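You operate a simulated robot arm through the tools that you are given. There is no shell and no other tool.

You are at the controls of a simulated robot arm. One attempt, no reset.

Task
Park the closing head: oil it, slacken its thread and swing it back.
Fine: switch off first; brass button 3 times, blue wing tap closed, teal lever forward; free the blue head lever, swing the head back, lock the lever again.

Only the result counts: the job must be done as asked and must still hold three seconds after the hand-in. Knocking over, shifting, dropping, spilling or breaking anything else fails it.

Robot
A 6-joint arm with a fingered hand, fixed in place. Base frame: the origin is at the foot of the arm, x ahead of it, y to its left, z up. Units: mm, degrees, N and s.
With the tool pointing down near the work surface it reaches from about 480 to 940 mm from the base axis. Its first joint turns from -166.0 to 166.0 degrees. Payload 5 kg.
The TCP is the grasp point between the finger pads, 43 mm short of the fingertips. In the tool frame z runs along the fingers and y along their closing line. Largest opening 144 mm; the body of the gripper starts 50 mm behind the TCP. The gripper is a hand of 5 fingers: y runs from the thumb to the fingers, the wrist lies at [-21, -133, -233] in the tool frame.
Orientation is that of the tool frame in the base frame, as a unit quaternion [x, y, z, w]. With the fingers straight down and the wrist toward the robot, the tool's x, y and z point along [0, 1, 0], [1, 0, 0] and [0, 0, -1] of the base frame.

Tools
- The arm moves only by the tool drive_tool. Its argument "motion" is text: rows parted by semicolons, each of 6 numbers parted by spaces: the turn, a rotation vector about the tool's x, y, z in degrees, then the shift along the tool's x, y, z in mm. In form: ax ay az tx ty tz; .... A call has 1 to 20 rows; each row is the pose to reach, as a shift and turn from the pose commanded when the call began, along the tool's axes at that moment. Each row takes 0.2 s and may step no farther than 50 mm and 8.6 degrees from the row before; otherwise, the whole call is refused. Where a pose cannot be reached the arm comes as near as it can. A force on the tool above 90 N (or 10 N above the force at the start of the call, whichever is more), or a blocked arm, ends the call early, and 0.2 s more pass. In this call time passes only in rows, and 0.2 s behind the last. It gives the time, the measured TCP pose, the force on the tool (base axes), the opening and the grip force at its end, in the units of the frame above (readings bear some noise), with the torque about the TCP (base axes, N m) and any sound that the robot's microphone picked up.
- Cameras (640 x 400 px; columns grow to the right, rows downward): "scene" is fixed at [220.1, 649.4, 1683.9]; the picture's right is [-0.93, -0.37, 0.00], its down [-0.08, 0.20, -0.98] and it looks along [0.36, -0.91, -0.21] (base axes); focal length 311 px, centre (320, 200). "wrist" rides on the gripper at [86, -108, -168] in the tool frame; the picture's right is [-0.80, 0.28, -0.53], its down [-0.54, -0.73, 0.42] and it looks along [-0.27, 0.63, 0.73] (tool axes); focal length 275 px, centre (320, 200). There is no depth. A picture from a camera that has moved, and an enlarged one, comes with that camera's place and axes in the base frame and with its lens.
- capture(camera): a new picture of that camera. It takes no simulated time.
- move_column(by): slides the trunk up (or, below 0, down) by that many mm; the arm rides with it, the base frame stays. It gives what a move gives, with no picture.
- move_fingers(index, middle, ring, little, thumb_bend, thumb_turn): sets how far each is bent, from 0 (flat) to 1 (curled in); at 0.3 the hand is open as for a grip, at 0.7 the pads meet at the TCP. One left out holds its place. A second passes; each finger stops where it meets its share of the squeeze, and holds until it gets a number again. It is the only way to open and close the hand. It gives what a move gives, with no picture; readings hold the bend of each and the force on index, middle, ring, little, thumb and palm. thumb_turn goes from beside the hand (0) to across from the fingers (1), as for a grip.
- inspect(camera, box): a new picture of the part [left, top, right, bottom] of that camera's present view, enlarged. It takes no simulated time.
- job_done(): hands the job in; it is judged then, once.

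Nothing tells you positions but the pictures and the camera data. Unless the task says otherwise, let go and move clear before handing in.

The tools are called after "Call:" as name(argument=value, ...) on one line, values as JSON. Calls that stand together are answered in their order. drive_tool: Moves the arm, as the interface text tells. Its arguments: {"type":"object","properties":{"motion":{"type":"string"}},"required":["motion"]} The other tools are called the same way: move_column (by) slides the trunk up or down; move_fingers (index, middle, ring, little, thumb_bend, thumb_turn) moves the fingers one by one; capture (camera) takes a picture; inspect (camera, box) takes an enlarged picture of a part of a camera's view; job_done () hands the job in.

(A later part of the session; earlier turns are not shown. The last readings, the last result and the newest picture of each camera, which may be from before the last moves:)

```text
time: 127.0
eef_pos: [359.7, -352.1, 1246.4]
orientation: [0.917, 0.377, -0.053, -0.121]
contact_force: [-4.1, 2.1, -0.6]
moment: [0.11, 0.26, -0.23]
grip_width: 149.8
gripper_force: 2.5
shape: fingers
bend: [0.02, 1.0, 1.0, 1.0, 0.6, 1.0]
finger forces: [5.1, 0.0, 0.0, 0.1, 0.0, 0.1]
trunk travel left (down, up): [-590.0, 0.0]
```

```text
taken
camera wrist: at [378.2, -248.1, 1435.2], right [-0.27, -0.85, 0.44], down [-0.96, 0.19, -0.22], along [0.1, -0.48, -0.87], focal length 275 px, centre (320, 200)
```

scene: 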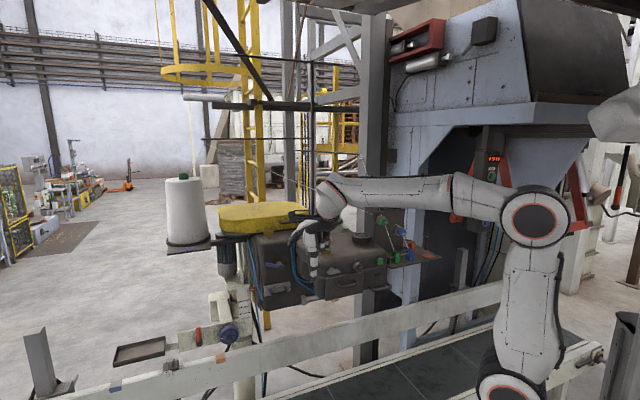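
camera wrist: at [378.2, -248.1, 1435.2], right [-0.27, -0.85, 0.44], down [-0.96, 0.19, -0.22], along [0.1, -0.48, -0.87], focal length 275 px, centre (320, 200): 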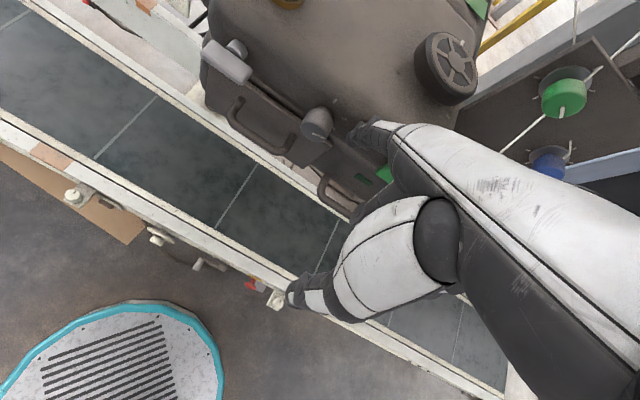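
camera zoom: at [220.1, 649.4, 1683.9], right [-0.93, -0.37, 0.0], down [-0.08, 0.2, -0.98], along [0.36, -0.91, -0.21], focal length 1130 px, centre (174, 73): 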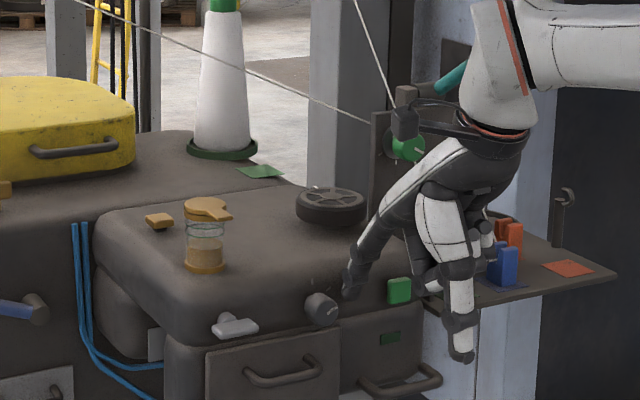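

Call:
inspect(camera="scene", box=[360, 225, 450, 285])

Call:
inspect(camera="scene", box=[240, 215, 330, 275])

Call:
inspect(camera="scene", box=[300, 220, 390, 280])

Call:
inspect(camera="scene", box=[210, 240, 300, 300])

```text
6.67 times, centred on (405, 255) of scene
camera zoom: at [220.1, 649.4, 1683.9], right [-0.93, -0.37, 0.0], down [-0.08, 0.2, -0.98], along [0.36, -0.91, -0.21], focal length 2072 px, centre (-247, -167)
```

zoom: 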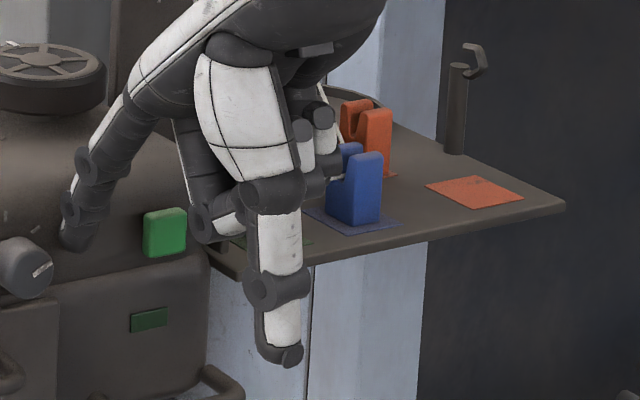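

```text
6.67 times, centred on (285, 245) of scene
camera zoom: at [220.1, 649.4, 1683.9], right [-0.93, -0.37, 0.0], down [-0.08, 0.2, -0.98], along [0.36, -0.91, -0.21], focal length 2072 px, centre (553, -100)
```

zoom: 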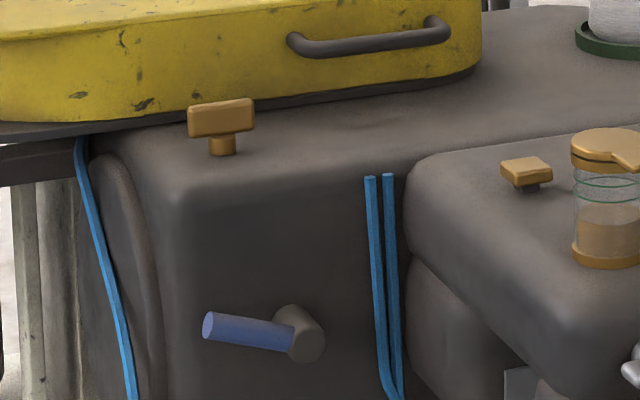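

```text
6.67 times, centred on (345, 250) of scene
camera zoom: at [220.1, 649.4, 1683.9], right [-0.93, -0.37, 0.0], down [-0.08, 0.2, -0.98], along [0.36, -0.91, -0.21], focal length 2072 px, centre (153, -133)
```

zoom: 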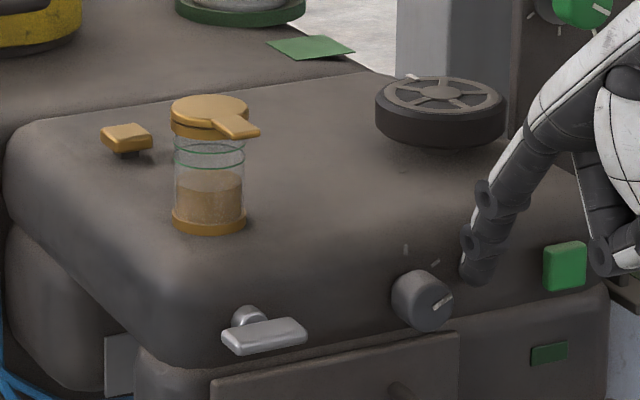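

```text
6.67 times, centred on (255, 270) of scene
camera zoom: at [220.1, 649.4, 1683.9], right [-0.93, -0.37, 0.0], down [-0.08, 0.2, -0.98], along [0.36, -0.91, -0.21], focal length 2072 px, centre (753, -267)
```

zoom: 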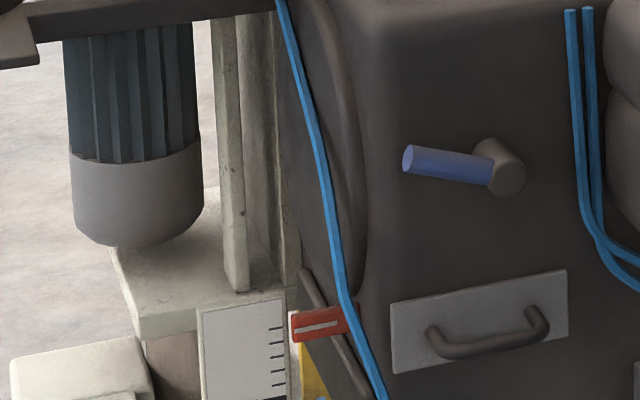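

The whole head, with shelf and plate, moves together. I'll push further in steps to see the motion more clearly, watching the force.

Call:
drive_tool(motion="0 0 0 0 9.7 -2.6; 0 0 0 0 19.3 -5.2; 0 0 0 0 29 -7.8; 0 0 0 0 38.6 -10.4")

Call:
inspect(camera="scene", box=[200, 160, 460, 320])

Call:
inspect(camera="wrist", box=[200, 0, 440, 160])

```text
time: 128.1
eef_pos: [384.3, -380.0, 1245.8]
orientation: [0.917, 0.378, -0.053, -0.12]
contact_force: [-17.9, 3.3, 9.5]
moment: [-0.61, -0.19, -0.97]
grip_width: 130.9
gripper_force: 14.3
shape: fingers
bend: [0.07, 1.0, 1.0, 1.0, 0.6, 1.0]
finger forces: [28.4, 0.0, 0.0, 0.0, 0.1, 0.0]
trunk travel left (down, up): [-590.0, 0.0]
```

```text
2.46 times, centred on (330, 240) of scene
camera zoom: at [220.1, 649.4, 1683.9], right [-0.93, -0.37, 0.0], down [-0.08, 0.2, -0.98], along [0.36, -0.91, -0.21], focal length 765 px, centre (295, 102)
```

zoom: 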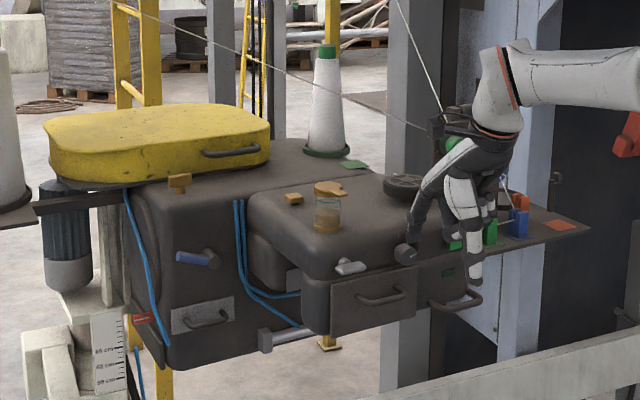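

```text
2.50 times, centred on (320, 80) of wrist
camera zoom: at [402.6, -275.9, 1435.5], right [-0.27, -0.85, 0.45], down [-0.96, 0.19, -0.22], along [0.1, -0.49, -0.87], focal length 688 px, centre (320, 500)
```

zoom: 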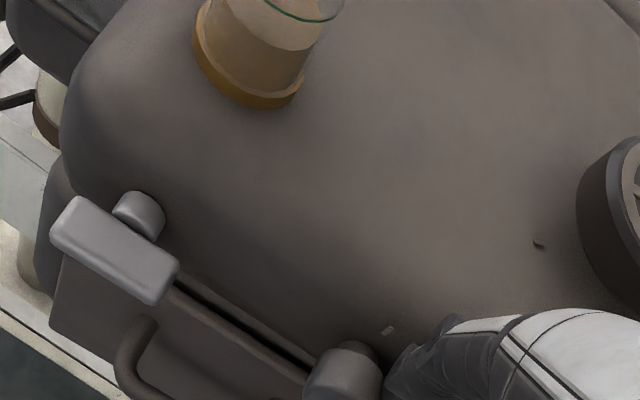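

The head clearly swings about a vertical axis at its left end. My finger has drifted against the grey knob, so I'll release and re-place it.

Call:
drive_tool(motion="0 0 0 -4 -10 2; 0 0 0 -8 -22 4; 0 0 0 -8 -36 4")

Call:
inspect(camera="scene", box=[340, 240, 400, 280])

Call:
inspect(camera="wrist", box=[220, 20, 440, 190])

```text
time: 128.8
eef_pos: [357.6, -359.0, 1249.9]
orientation: [0.916, 0.379, -0.052, -0.12]
contact_force: [0.4, -0.1, 0.5]
moment: [-0.05, -0.02, -0.01]
grip_width: 157.0
gripper_force: 0.3
shape: fingers
bend: [0.0, 1.0, 1.0, 1.0, 0.6, 1.0]
finger forces: [0.1, 0.1, 0.0, 0.0, 0.0, 0.1]
trunk travel left (down, up): [-590.0, 0.0]
```

```text
10.00 times, centred on (370, 260) of scene
camera zoom: at [220.1, 649.4, 1683.9], right [-0.93, -0.37, 0.0], down [-0.08, 0.2, -0.98], along [0.36, -0.91, -0.21], focal length 3108 px, centre (-180, -400)
```

zoom: 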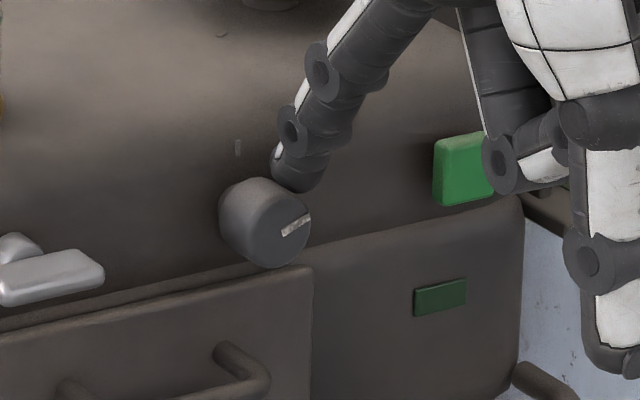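

```text
2.35 times, centred on (330, 105) of wrist
camera zoom: at [376.1, -255.1, 1440.2], right [-0.27, -0.85, 0.44], down [-0.96, 0.19, -0.22], along [0.1, -0.48, -0.87], focal length 648 px, centre (296, 424)
```

zoom: 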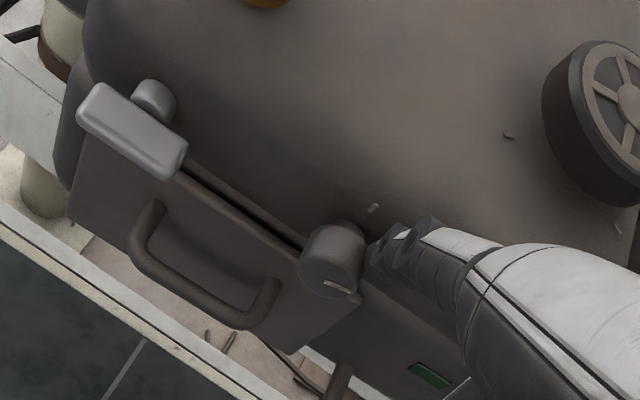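

Call:
inspect(camera="scene", box=[360, 225, 450, 285])

Call:
inspect(camera="scene", box=[360, 185, 450, 245])

Call:
inspect(camera="scene", box=[200, 160, 460, 320])

```text
6.67 times, centred on (405, 255) of scene
camera zoom: at [220.1, 649.4, 1683.9], right [-0.93, -0.37, 0.0], down [-0.08, 0.2, -0.98], along [0.36, -0.91, -0.21], focal length 2072 px, centre (-247, -167)
```

zoom: 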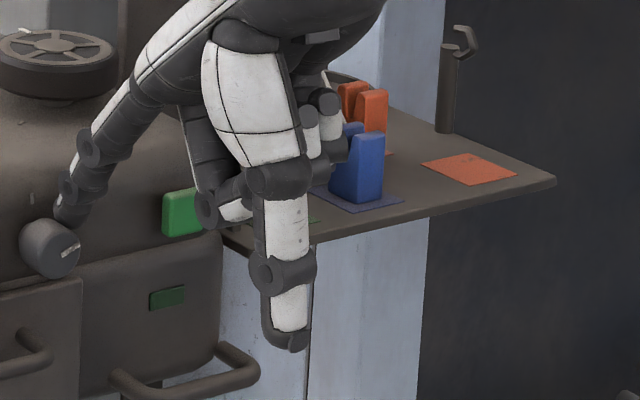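

```text
6.67 times, centred on (405, 215) of scene
camera zoom: at [220.1, 649.4, 1683.9], right [-0.93, -0.37, 0.0], down [-0.08, 0.2, -0.98], along [0.36, -0.91, -0.21], focal length 2072 px, centre (-247, 100)
```

zoom: 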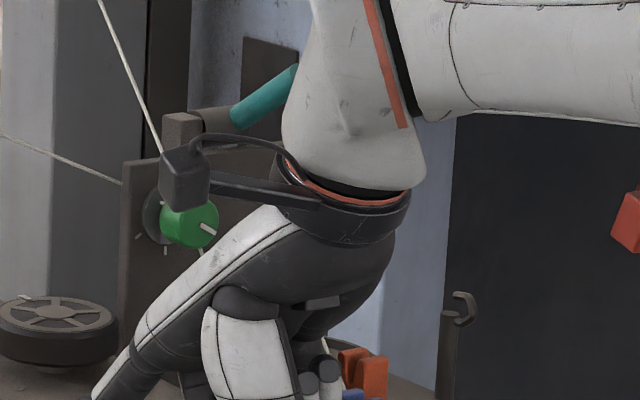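

```text
2.46 times, centred on (330, 240) of scene
camera zoom: at [220.1, 649.4, 1683.9], right [-0.93, -0.37, 0.0], down [-0.08, 0.2, -0.98], along [0.36, -0.91, -0.21], focal length 765 px, centre (295, 102)
```

zoom: 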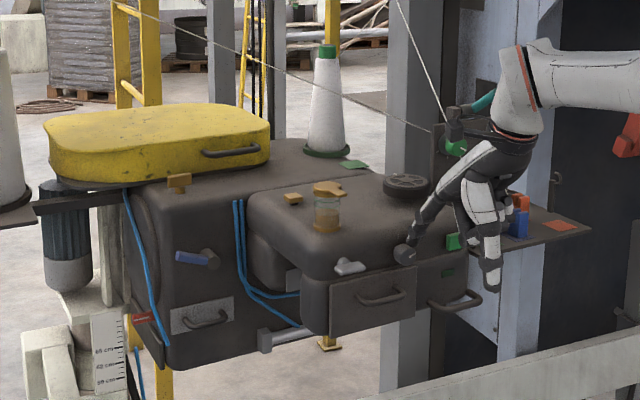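

Call:
inspect(camera="scene", box=[300, 220, 390, 280])

Call:
inspect(camera="scene", box=[240, 215, 330, 275])

Call:
inspect(camera="scene", box=[210, 240, 300, 300])

```text
6.67 times, centred on (345, 250) of scene
camera zoom: at [220.1, 649.4, 1683.9], right [-0.93, -0.37, 0.0], down [-0.08, 0.2, -0.98], along [0.36, -0.91, -0.21], focal length 2072 px, centre (153, -133)
```

zoom: 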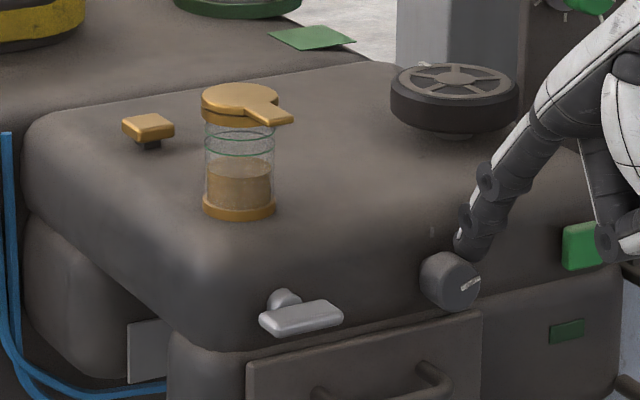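

```text
6.67 times, centred on (285, 245) of scene
camera zoom: at [220.1, 649.4, 1683.9], right [-0.93, -0.37, 0.0], down [-0.08, 0.2, -0.98], along [0.36, -0.91, -0.21], focal length 2072 px, centre (553, -100)
```

zoom: 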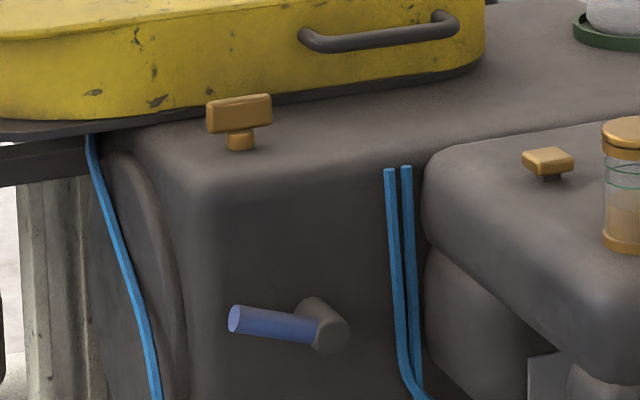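

```text
6.67 times, centred on (255, 270) of scene
camera zoom: at [220.1, 649.4, 1683.9], right [-0.93, -0.37, 0.0], down [-0.08, 0.2, -0.98], along [0.36, -0.91, -0.21], focal length 2072 px, centre (753, -267)
```

zoom: 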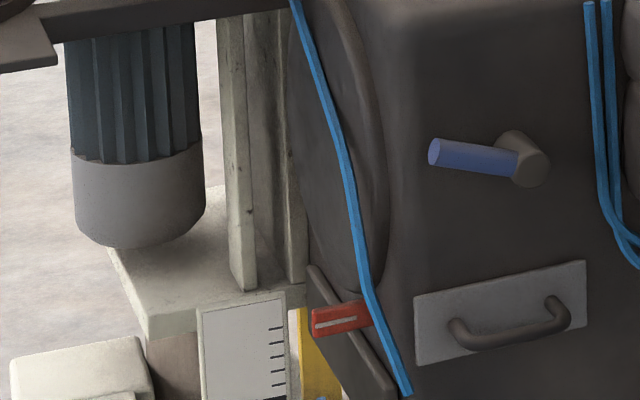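

I can estimate the axis now: a vertical pivot near (1215,-585), behind the head, and it has turned about 4° so far. Before going further I'll check the clearance on the right where the plate and shelf move.

Call:
inspect(camera="wrist", box=[0, 0, 640, 1])

Call:
inspect(camera="wrist", box=[440, 0, 640, 120])

Call:
inspect(camera="scene", box=[370, 160, 490, 260])

```text
1.00 times, centred on (320, 0) of wrist (not enlarged: the box is as wide or as high as the picture)
camera zoom: at [376.1, -255.1, 1440.2], right [-0.27, -0.85, 0.44], down [-0.96, 0.19, -0.22], along [0.1, -0.48, -0.87], focal length 275 px, centre (320, 400)
```

zoom: 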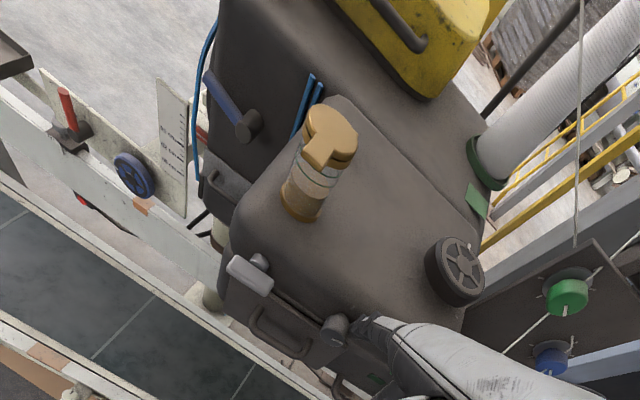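

```text
3.20 times, centred on (540, 60) of wrist
camera zoom: at [376.1, -255.1, 1440.2], right [-0.27, -0.85, 0.44], down [-0.96, 0.19, -0.22], along [0.1, -0.48, -0.87], focal length 881 px, centre (-384, 648)
```

zoom: 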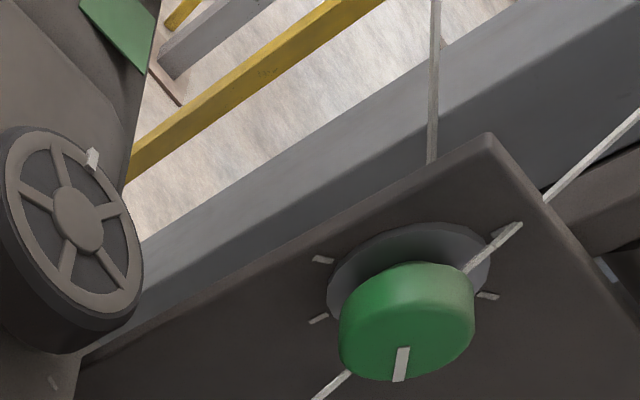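

```text
4.00 times, centred on (430, 210) of scene
camera zoom: at [220.1, 649.4, 1683.9], right [-0.93, -0.37, 0.0], down [-0.08, 0.2, -0.98], along [0.36, -0.91, -0.21], focal length 1243 px, centre (-120, 160)
```

zoom: 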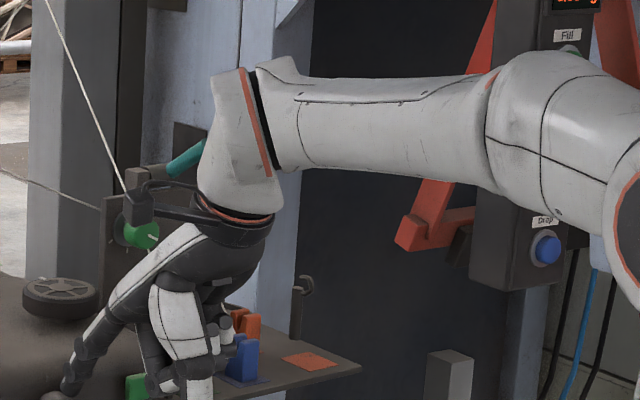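

There is plenty of room for now. I'll re-place the finger midway between the knob and the green button, then push along the arc (right and back together).

Call:
drive_tool(motion="0 0 0 0 -24 6.5; 0 0 0 -21 -24 6.5; 0 0 0 -42 -24 6.5")

Call:
inspect(camera="wrist", box=[240, 40, 420, 170])

Call:
inspect(camera="scene", box=[350, 240, 400, 280])

```text
time: 129.7
eef_pos: [309.7, -370.3, 1249.9]
orientation: [0.916, 0.378, -0.052, -0.122]
contact_force: [-0.6, -0.3, -0.6]
moment: [-0.01, 0.04, -0.03]
grip_width: 156.8
gripper_force: 0.0
shape: fingers
bend: [0.0, 1.0, 1.0, 1.0, 0.6, 1.0]
finger forces: [0.1, 0.1, 0.0, 0.0, 0.1, 0.0]
trunk travel left (down, up): [-590.0, 0.0]
```

```text
3.08 times, centred on (330, 105) of wrist
camera zoom: at [328.2, -267.4, 1440.2], right [-0.27, -0.85, 0.44], down [-0.96, 0.19, -0.21], along [0.1, -0.48, -0.87], focal length 847 px, centre (289, 492)
```

zoom: 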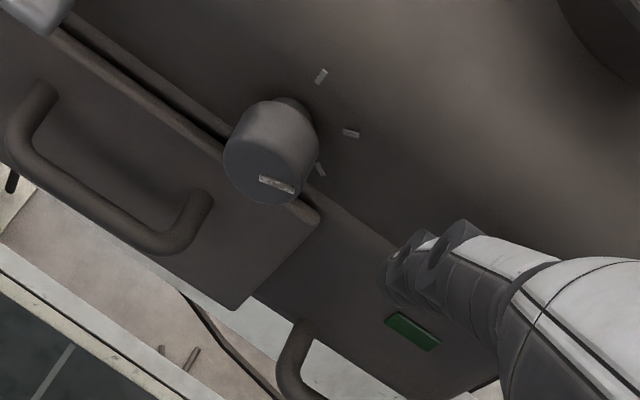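

```text
10.00 times, centred on (375, 260) of scene
camera zoom: at [220.1, 649.4, 1683.9], right [-0.93, -0.37, 0.0], down [-0.08, 0.2, -0.98], along [0.36, -0.91, -0.21], focal length 3108 px, centre (-230, -400)
```

zoom: 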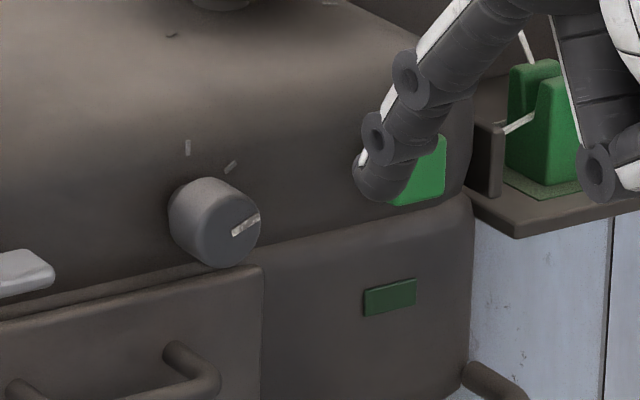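

Call:
drive_tool(motion="0 0 0 0 15 -4; 0 0 0 0 30 -8; 0 0 0 -4 34 -9; 0 0 0 -12 41 -11; 0 0 0 -20 48 -13; 0 0 0 -28 55 -15; 0 0 0 -36 62 -16.7")

Call:
inspect(camera="scene", box=[330, 220, 420, 280])

Call:
inspect(camera="scene", box=[200, 160, 460, 320])

```text
time: 131.2
eef_pos: [328.7, -444.1, 1249.4]
orientation: [0.916, 0.378, -0.053, -0.121]
contact_force: [-1.9, 1.3, -0.6]
moment: [0.02, 0.11, -0.08]
grip_width: 154.6
gripper_force: 0.9
shape: fingers
bend: [0.01, 1.0, 1.0, 1.0, 0.6, 1.0]
finger forces: [1.6, 0.0, 0.0, 0.0, 0.1, 0.1]
trunk travel left (down, up): [-590.0, 0.0]
```

```text
6.67 times, centred on (375, 250) of scene
camera zoom: at [220.1, 649.4, 1683.9], right [-0.93, -0.37, 0.0], down [-0.08, 0.2, -0.98], along [0.36, -0.91, -0.21], focal length 2072 px, centre (-47, -133)
```

zoom: 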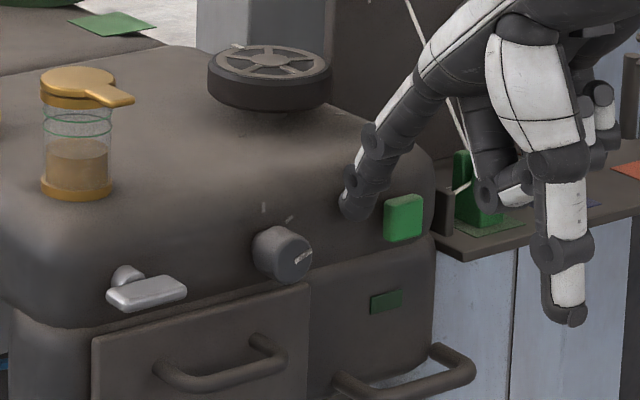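

```text
2.46 times, centred on (330, 240) of scene
camera zoom: at [220.1, 649.4, 1683.9], right [-0.93, -0.37, 0.0], down [-0.08, 0.2, -0.98], along [0.36, -0.91, -0.21], focal length 765 px, centre (295, 102)
```

zoom: 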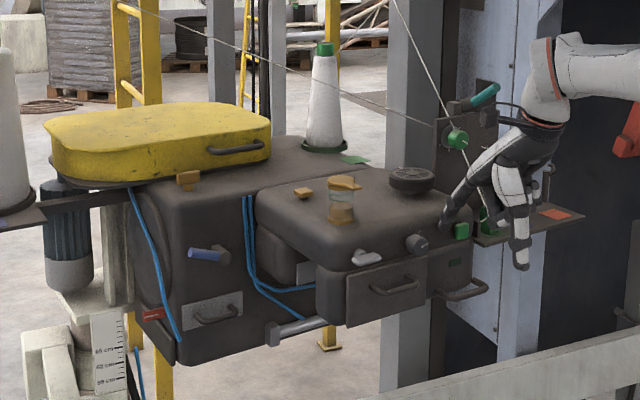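

The head swings freely at about 2 N; my fit now gives a pivot near (1283,-607) and about 6.7° turned. I'll keep following the arc.

Call:
drive_tool(motion="0 0 1 -7.7 6.2 -1.7; 0 0 1 -15.4 12.4 -3.3; 0 0 2 -23 18.5 -5; 0 0 2 -31 24.7 -6.6; 0 0 3 -38.5 31 -8.3; 0 0 3 -46 37 -10; 0 0 4 -54 43 -11.6; 0 0 4 -62 49 -13.2")

Call:
inspect(camera="scene", box=[330, 200, 450, 290])

Call:
inspect(camera="wrist", box=[240, 40, 640, 280])

```text
time: 133.1
eef_pos: [319.6, -523.2, 1250.7]
orientation: [0.929, 0.345, -0.057, -0.12]
contact_force: [0.3, -0.4, -1.0]
moment: [0.03, 0.01, 0.02]
grip_width: 157.0
gripper_force: 0.0
shape: fingers
bend: [0.0, 1.0, 1.0, 1.0, 0.6, 1.0]
finger forces: [0.0, 0.0, 0.1, 0.0, 0.0, 0.0]
trunk travel left (down, up): [-590.0, 0.0]
```

```text
4.44 times, centred on (390, 245) of scene
camera zoom: at [220.1, 649.4, 1683.9], right [-0.93, -0.37, 0.0], down [-0.08, 0.2, -0.98], along [0.36, -0.91, -0.21], focal length 1381 px, centre (9, 0)
```

zoom: 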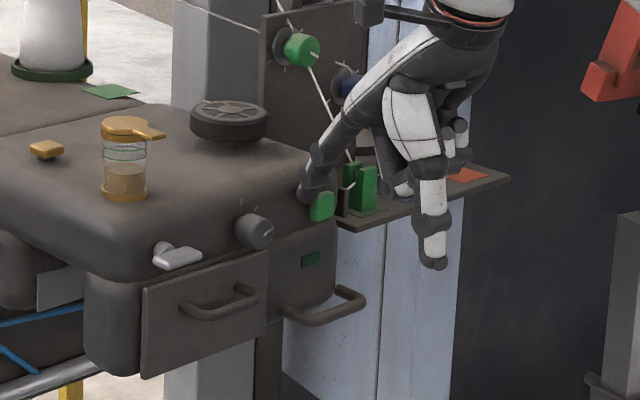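

```text
1.60 times, centred on (440, 160) of wrist
camera zoom: at [349.4, -418.1, 1438.7], right [-0.32, -0.83, 0.46], down [-0.95, 0.25, -0.21], along [0.05, -0.5, -0.86], focal length 440 px, centre (128, 264)
```

zoom: 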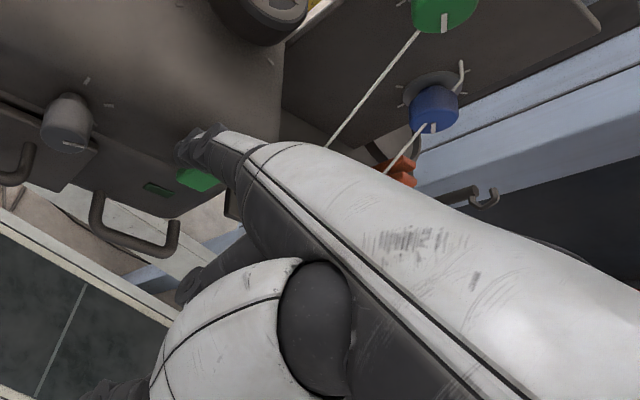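

The head is now at about 11°, but my fingertip has ended close to the green button. I'll back off at once and turn the hand to match the head's angle.

Call:
drive_tool(motion="0 0 0 3 -10 2.6; 0 0 0 6 -20 5.2; 0 -1.95 -7.25 6 -22 5.7; 0 -3.9 -14.5 6 -22 5.7")

Call:
inspect(camera="scene", box=[330, 200, 450, 290])

Call:
inspect(camera="wrist", box=[200, 20, 440, 180])

```text
time: 134.1
eef_pos: [309.8, -502.2, 1251.0]
orientation: [0.875, 0.465, -0.073, -0.115]
contact_force: [-0.1, 0.7, -0.9]
moment: [0.04, 0.0, 0.04]
grip_width: 156.6
gripper_force: 0.0
shape: fingers
bend: [0.0, 1.0, 1.0, 1.0, 0.6, 1.0]
finger forces: [0.0, 0.0, 0.0, 0.0, 0.0, 0.0]
trunk travel left (down, up): [-590.0, 0.0]
```

```text
4.44 times, centred on (390, 245) of scene
camera zoom: at [220.1, 649.4, 1683.9], right [-0.93, -0.37, 0.0], down [-0.08, 0.2, -0.98], along [0.36, -0.91, -0.21], focal length 1381 px, centre (9, 0)
```

zoom: 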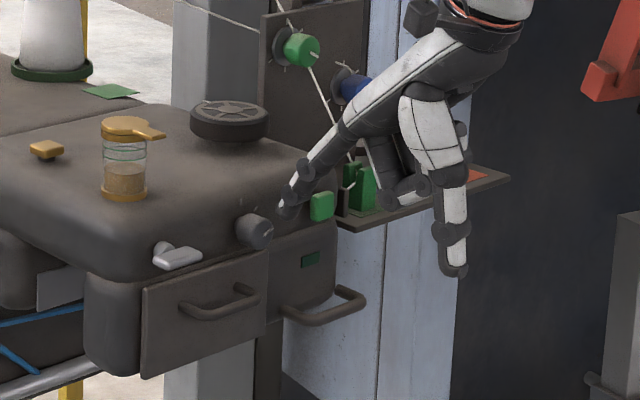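

```text
2.50 times, centred on (320, 100) of wrist
camera zoom: at [311.1, -394.3, 1439.7], right [-0.09, -0.89, 0.46], down [-0.98, 0.0, -0.2], along [0.18, -0.47, -0.87], focal length 688 px, centre (320, 450)
```

zoom: 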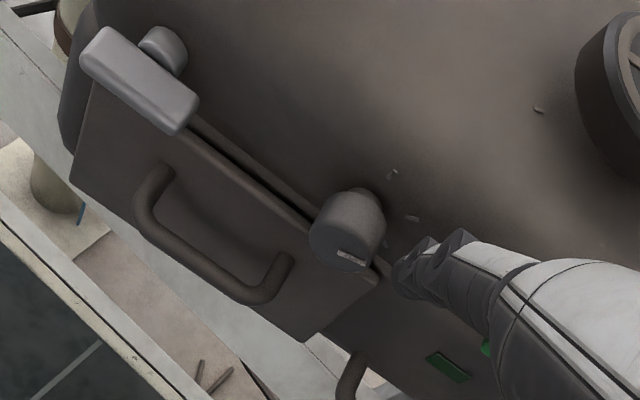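

The finger is back between the knob and button and square to the face. I'll make contact again and rotate the hand rigidly with the head about the estimated pivot.

Call:
drive_tool(motion="0 0 0 -17 0 0; 0 0 0 -17 15 -4; 0 0 0 -17 30 -8; 0 -0.2 -0.7 -27.7 36.3 -9.7; 0 -0.4 -1.45 -38.4 42.6 -11.4; 0 -0.6 -2.2 -49.1 48.9 -13.1; 0 -0.8 -2.9 -59.8 55.2 -14.8; 0 -1 -3.6 -70.5 61.5 -16.5; 0 -1.2 -4.35 -81.2 67.8 -18.2; 0 -1.35 -5.1 -92 74.1 -19.9")

Call:
inspect(camera="scene", box=[330, 190, 450, 280])

Call:
inspect(camera="scene", box=[200, 160, 480, 320])

```text
time: 136.2
eef_pos: [325.0, -622.6, 1251.4]
orientation: [0.853, 0.504, -0.078, -0.112]
contact_force: [-0.9, -0.8, -0.6]
moment: [0.02, 0.12, -0.03]
grip_width: 154.8
gripper_force: 0.6
shape: fingers
bend: [0.01, 1.0, 1.0, 1.0, 0.6, 1.0]
finger forces: [1.3, 0.0, 0.0, 0.0, 0.0, 0.0]
trunk travel left (down, up): [-590.0, 0.0]
```

```text
4.44 times, centred on (390, 235) of scene
camera zoom: at [220.1, 649.4, 1683.9], right [-0.93, -0.37, 0.0], down [-0.08, 0.2, -0.98], along [0.36, -0.91, -0.21], focal length 1381 px, centre (9, 44)
```

zoom: 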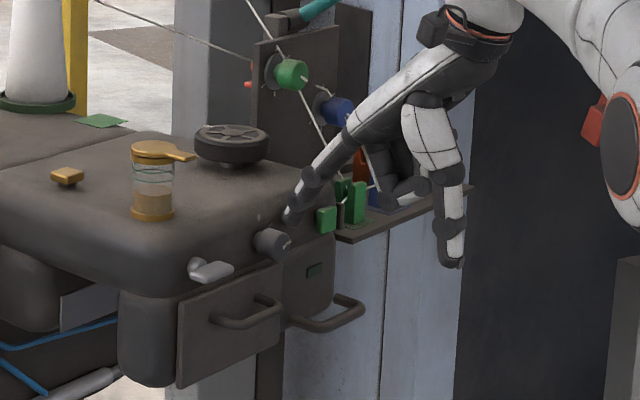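

```text
2.29 times, centred on (340, 240) of scene
camera zoom: at [220.1, 649.4, 1683.9], right [-0.93, -0.37, 0.0], down [-0.08, 0.2, -0.98], along [0.36, -0.91, -0.21], focal length 710 px, centre (274, 109)
```

zoom: 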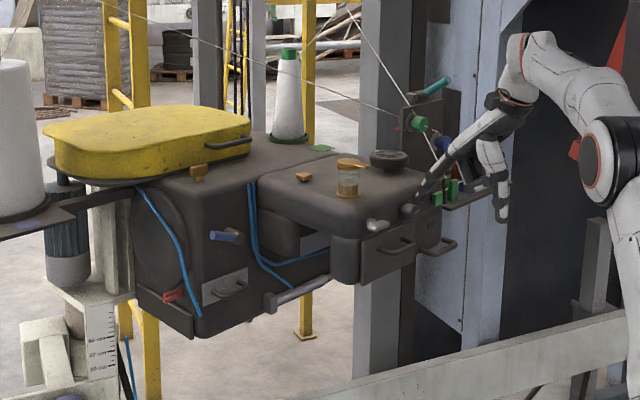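

The head keeps swinging with about 1 N. To keep within reach I'll back off slightly and pitch the hand so the wrist comes lower, then continue.

Call:
drive_tool(motion="-7.5 0 0 0 -6 19; -15 0 0 0 -5 38; -22.5 0 0 0 -3.5 56; -30 0 0 0 -1.6 75")

Call:
inspect(camera="scene", box=[330, 190, 450, 280])

Call:
inspect(camera="wrist", box=[200, 20, 440, 180])

```text
time: 137.2
eef_pos: [302.6, -612.4, 1181.4]
orientation: [0.853, 0.507, 0.056, 0.114]
contact_force: [0.2, 0.3, 0.1]
moment: [0.0, 0.03, 0.01]
grip_width: 156.5
gripper_force: 0.1
shape: fingers
bend: [0.0, 1.0, 1.0, 1.0, 0.6, 1.0]
finger forces: [0.1, 0.0, 0.0, 0.1, 0.1, 0.0]
trunk travel left (down, up): [-590.0, 0.0]
```

```text
4.44 times, centred on (390, 235) of scene
camera zoom: at [220.1, 649.4, 1683.9], right [-0.93, -0.37, 0.0], down [-0.08, 0.2, -0.98], along [0.36, -0.91, -0.21], focal length 1381 px, centre (9, 44)
```

zoom: 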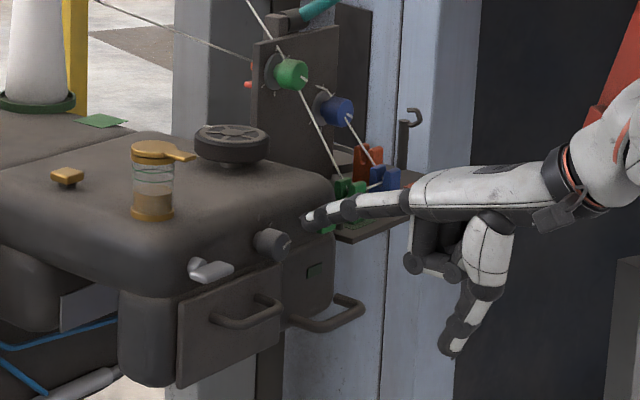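

```text
2.50 times, centred on (320, 100) of wrist
camera zoom: at [216.6, -464.1, 1314.7], right [-0.25, -0.76, 0.6], down [-0.79, -0.2, -0.58], along [0.56, -0.62, -0.55], focal length 688 px, centre (320, 450)
```

zoom: 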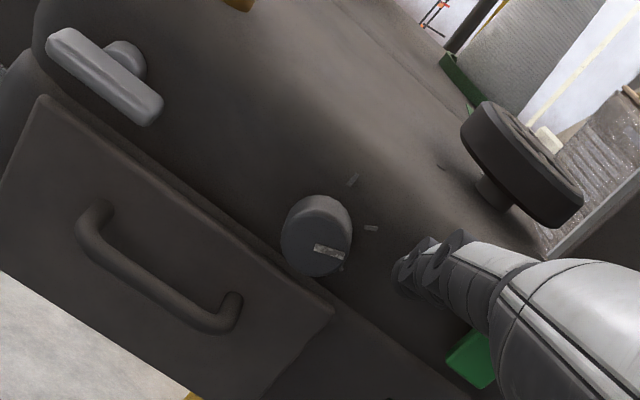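

Call:
drive_tool(motion="0 0 0 -8 14.5 3.8; 0 0 0 -8 30 7.8; 0 0.2 -0.7 -18.7 36.3 9.4; 0 0.4 -1.45 -29.4 42.6 11; 0 0.6 -2.2 -40 48.9 12.7; 0 0.8 -2.9 -50.8 55.2 14.3; 0 1 -3.6 -61.5 61.5 15.9; 0 1.15 -4.35 -72 67.8 17.6; 0 1.35 -5.1 -83 74.1 19.2; 0 1.5 -5.8 -93.7 80.4 20.8")

Call:
inspect(camera="scene", box=[330, 190, 450, 280])

Call:
inspect(camera="wrist", box=[200, 20, 440, 180])

Call:
inspect(camera="scene", box=[200, 160, 480, 320])

```text
time: 139.4
eef_pos: [327.0, -732.4, 1185.9]
orientation: [0.826, 0.55, 0.06, 0.11]
contact_force: [-20.8, 14.1, 5.7]
moment: [-0.55, -1.26, 1.11]
grip_width: 141.4
gripper_force: 12.1
shape: fingers
bend: [0.03, 1.0, 1.0, 1.0, 0.6, 1.0]
finger forces: [24.5, 0.0, 0.1, 0.0, 0.0, 0.1]
trunk travel left (down, up): [-590.0, 0.0]
```

```text
4.44 times, centred on (390, 235) of scene
camera zoom: at [220.1, 649.4, 1683.9], right [-0.93, -0.37, 0.0], down [-0.08, 0.2, -0.98], along [0.36, -0.91, -0.21], focal length 1381 px, centre (9, 44)
```

zoom: 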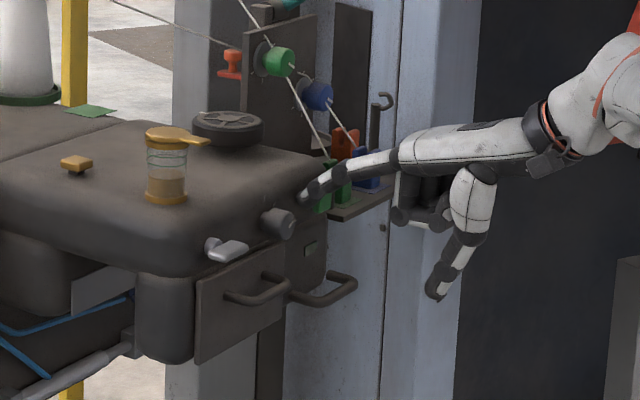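

```text
2.50 times, centred on (320, 100) of wrist
camera zoom: at [226.3, -594.5, 1319.2], right [-0.17, -0.78, 0.6], down [-0.77, -0.28, -0.58], along [0.62, -0.56, -0.55], focal length 688 px, centre (320, 450)
```

zoom: 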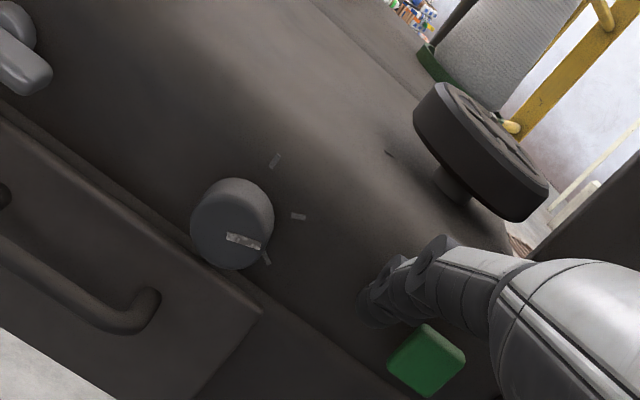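

```text
2.29 times, centred on (340, 240) of scene
camera zoom: at [220.1, 649.4, 1683.9], right [-0.93, -0.37, 0.0], down [-0.08, 0.2, -0.98], along [0.36, -0.91, -0.21], focal length 710 px, centre (274, 109)
```

zoom: 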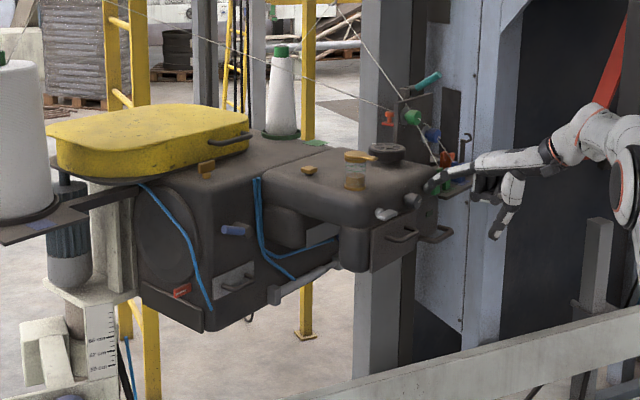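

The push force rose to about 25 N at roughly 22°, so the head seems to be at its stop. I'll back off (clear of the green button) and check whether it rests there.

Call:
drive_tool(motion="0 0 0 2 -10 -2.6; 0 0 0 10 -24 -6; 0 0 0 14 -44 -11")

Call:
inspect(camera="scene", box=[330, 190, 450, 280])

Call:
capture(camera="wrist")

Call:
inspect(camera="wrist", box=[360, 0, 640, 10])

```text
time: 140.2
eef_pos: [295.5, -703.6, 1183.4]
orientation: [0.825, 0.551, 0.06, 0.109]
contact_force: [0.8, 0.3, 0.6]
moment: [-0.01, 0.01, 0.02]
grip_width: 156.7
gripper_force: 0.2
shape: fingers
bend: [0.0, 1.0, 1.0, 1.0, 0.6, 1.0]
finger forces: [0.0, 0.0, 0.0, 0.0, 0.0, 0.1]
trunk travel left (down, up): [-590.0, 0.0]
```

```text
4.44 times, centred on (390, 235) of scene
camera zoom: at [220.1, 649.4, 1683.9], right [-0.93, -0.37, 0.0], down [-0.08, 0.2, -0.98], along [0.36, -0.91, -0.21], focal length 1381 px, centre (9, 44)
```

zoom: 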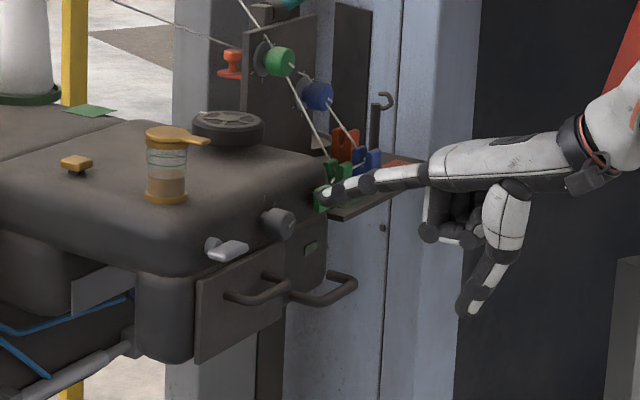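

```text
taken
camera wrist: at [194.6, -565.6, 1316.3], right [-0.17, -0.78, 0.6], down [-0.77, -0.28, -0.58], along [0.62, -0.56, -0.55], focal length 275 px, centre (320, 200)
```

wrist: 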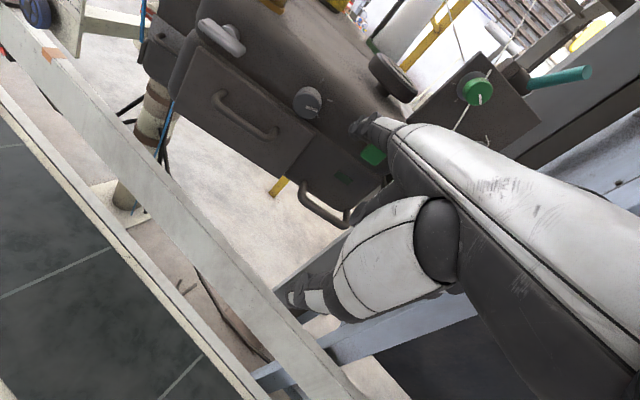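

```text
2.29 times, centred on (500, 5) of wrist
camera zoom: at [194.6, -565.6, 1316.3], right [-0.17, -0.78, 0.6], down [-0.77, -0.28, -0.58], along [0.62, -0.56, -0.55], focal length 629 px, centre (-91, 646)
```

zoom: 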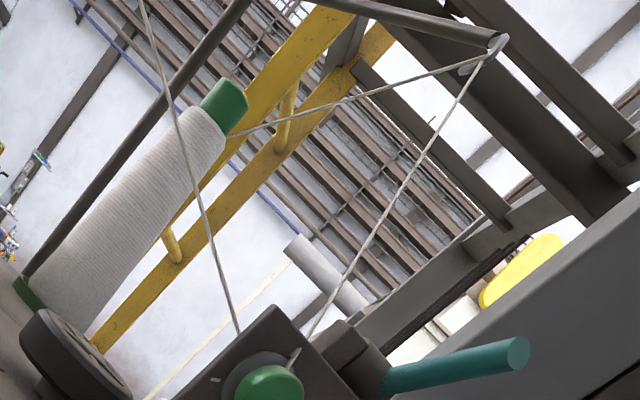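

The head stays put. To be sure this is the head's own stop and not a touch against the frame, I'll raise the hand and look down behind the plate and shelf.

Call:
drive_tool(motion="0 0 0 0 -29 -7; 0 0 0 0 -58 -15; 0 0 0 0 -48 -60; 0 0 0 0 -36 -108; 0 0 0 0 -24 -155")

Call:
capture(camera="wrist")

Call:
inspect(camera="wrist", box=[0, 0, 640, 1])

```text
time: 141.4
eef_pos: [238.2, -676.9, 1328.4]
orientation: [0.826, 0.55, 0.061, 0.108]
contact_force: [-0.1, -0.4, -0.4]
moment: [-0.02, -0.03, -0.01]
grip_width: 157.1
gripper_force: 0.0
shape: fingers
bend: [0.0, 1.0, 1.0, 1.0, 0.6, 1.0]
finger forces: [0.0, 0.1, 0.1, 0.0, 0.1, 0.0]
trunk travel left (down, up): [-590.0, 0.0]
```

```text
taken
camera wrist: at [136.5, -539.7, 1461.9], right [-0.17, -0.78, 0.6], down [-0.77, -0.28, -0.58], along [0.62, -0.56, -0.55], focal length 275 px, centre (320, 200)
```

wrist: 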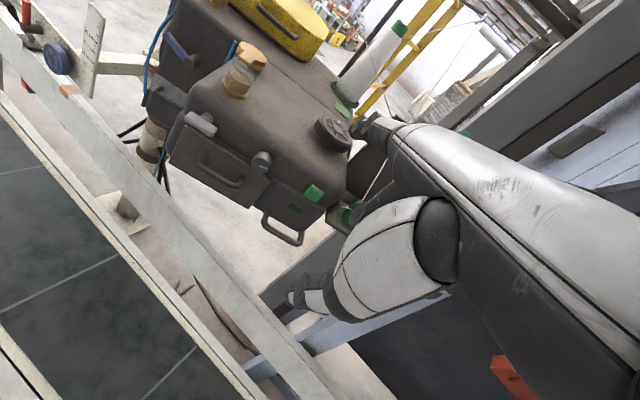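

```text
1.00 times, centred on (320, 0) of wrist (not enlarged: the box is as wide or as high as the picture)
camera zoom: at [136.5, -539.7, 1461.9], right [-0.17, -0.78, 0.6], down [-0.77, -0.28, -0.58], along [0.62, -0.56, -0.55], focal length 275 px, centre (320, 400)
```

zoom: 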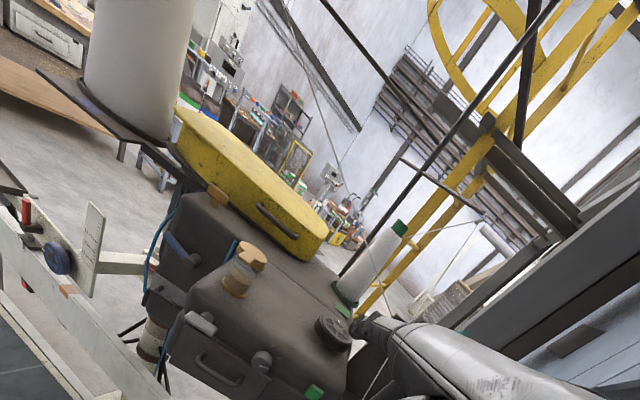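

Call:
drive_tool(motion="0 -1.9 7.3 0 -10 -10; 0 -3.7 14.5 0 -20 -20; 0 -5.6 21.8 0 -30 -30; 0 -7.5 29 0 -40 -40")

Call:
capture(camera="wrist")

Call:
inspect(camera="wrist", box=[0, 0, 640, 1])

```text
time: 142.4
eef_pos: [194.4, -657.3, 1356.8]
orientation: [0.939, 0.318, 0.032, 0.126]
contact_force: [-0.7, 0.8, -0.2]
moment: [0.01, 0.02, 0.0]
grip_width: 157.0
gripper_force: 0.1
shape: fingers
bend: [0.0, 1.0, 1.0, 1.0, 0.6, 1.0]
finger forces: [0.0, 0.1, 0.0, 0.0, 0.0, 0.0]
trunk travel left (down, up): [-590.0, 0.0]
```

```text
taken
camera wrist: at [175.4, -485.9, 1488.2], right [-0.54, -0.58, 0.6], down [-0.8, 0.14, -0.58], along [0.26, -0.8, -0.54], focal length 275 px, centre (320, 200)
```

wrist: 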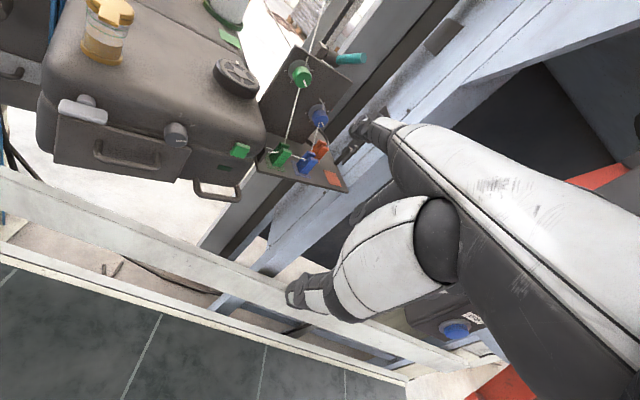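

```text
1.00 times, centred on (320, 0) of wrist (not enlarged: the box is as wide or as high as the picture)
camera zoom: at [175.4, -485.9, 1488.2], right [-0.54, -0.58, 0.6], down [-0.8, 0.14, -0.58], along [0.26, -0.8, -0.54], focal length 275 px, centre (320, 400)
```

zoom: 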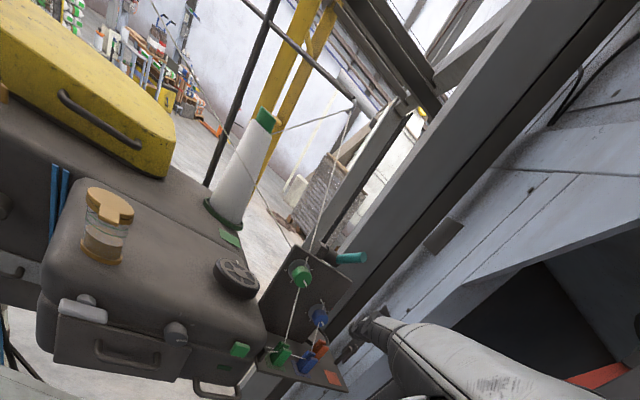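

Now I can see the plate and shelf with the columns behind them. I'll enlarge this area to judge the gaps.

Call:
inspect(camera="wrist", box=[240, 30, 400, 200])

Call:
inspect(camera="wrist", box=[250, 0, 430, 100])

Call:
inspect(camera="wrist", box=[300, 20, 380, 70])

Call:
inspect(camera="wrist", box=[300, 100, 390, 200])

```text
2.35 times, centred on (320, 115) of wrist
camera zoom: at [175.4, -485.9, 1488.2], right [-0.54, -0.58, 0.6], down [-0.8, 0.14, -0.58], along [0.26, -0.8, -0.54], focal length 648 px, centre (320, 400)
```

zoom: 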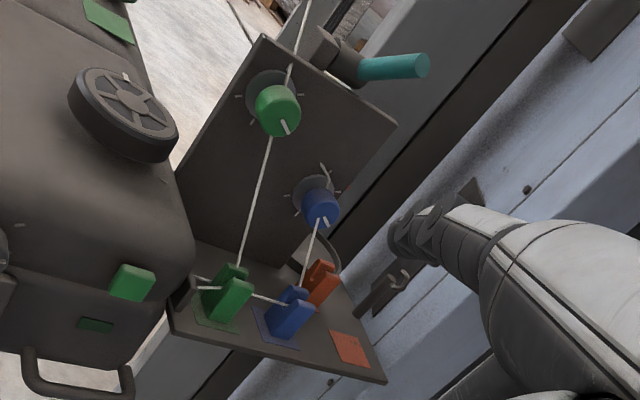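

```text
3.56 times, centred on (340, 50) of wrist
camera zoom: at [175.4, -485.9, 1488.2], right [-0.54, -0.58, 0.6], down [-0.8, 0.14, -0.58], along [0.26, -0.8, -0.54], focal length 979 px, centre (249, 733)
```

zoom: 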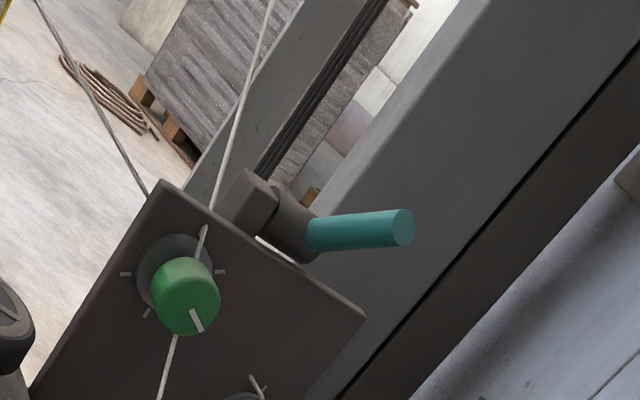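

```text
8.00 times, centred on (340, 45) of wrist
camera zoom: at [175.4, -485.9, 1488.2], right [-0.54, -0.58, 0.6], down [-0.8, 0.14, -0.58], along [0.26, -0.8, -0.54], focal length 2202 px, centre (160, 1440)
```

zoom: 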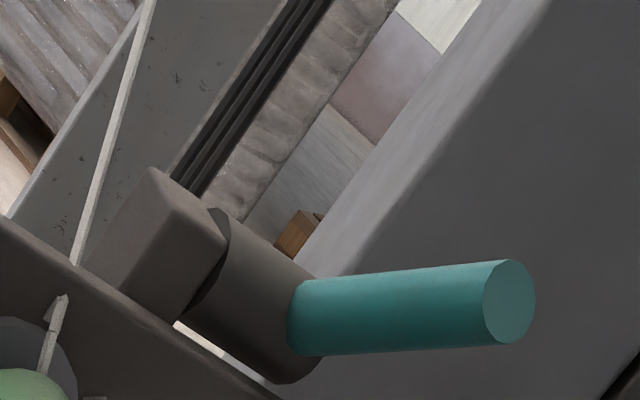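

```text
4.00 times, centred on (345, 150) of wrist
camera zoom: at [175.4, -485.9, 1488.2], right [-0.54, -0.58, 0.6], down [-0.8, 0.14, -0.58], along [0.26, -0.8, -0.54], focal length 1101 px, centre (220, 400)
```

zoom: 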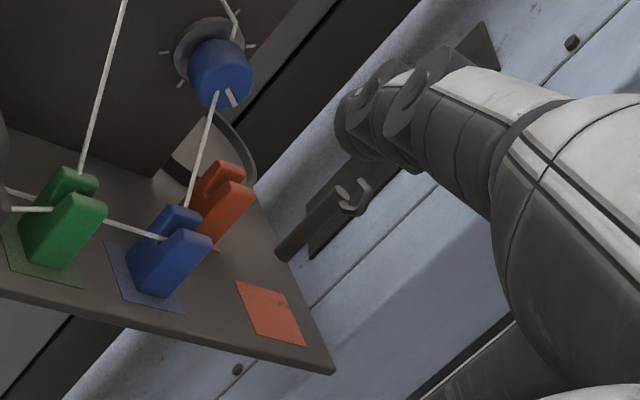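

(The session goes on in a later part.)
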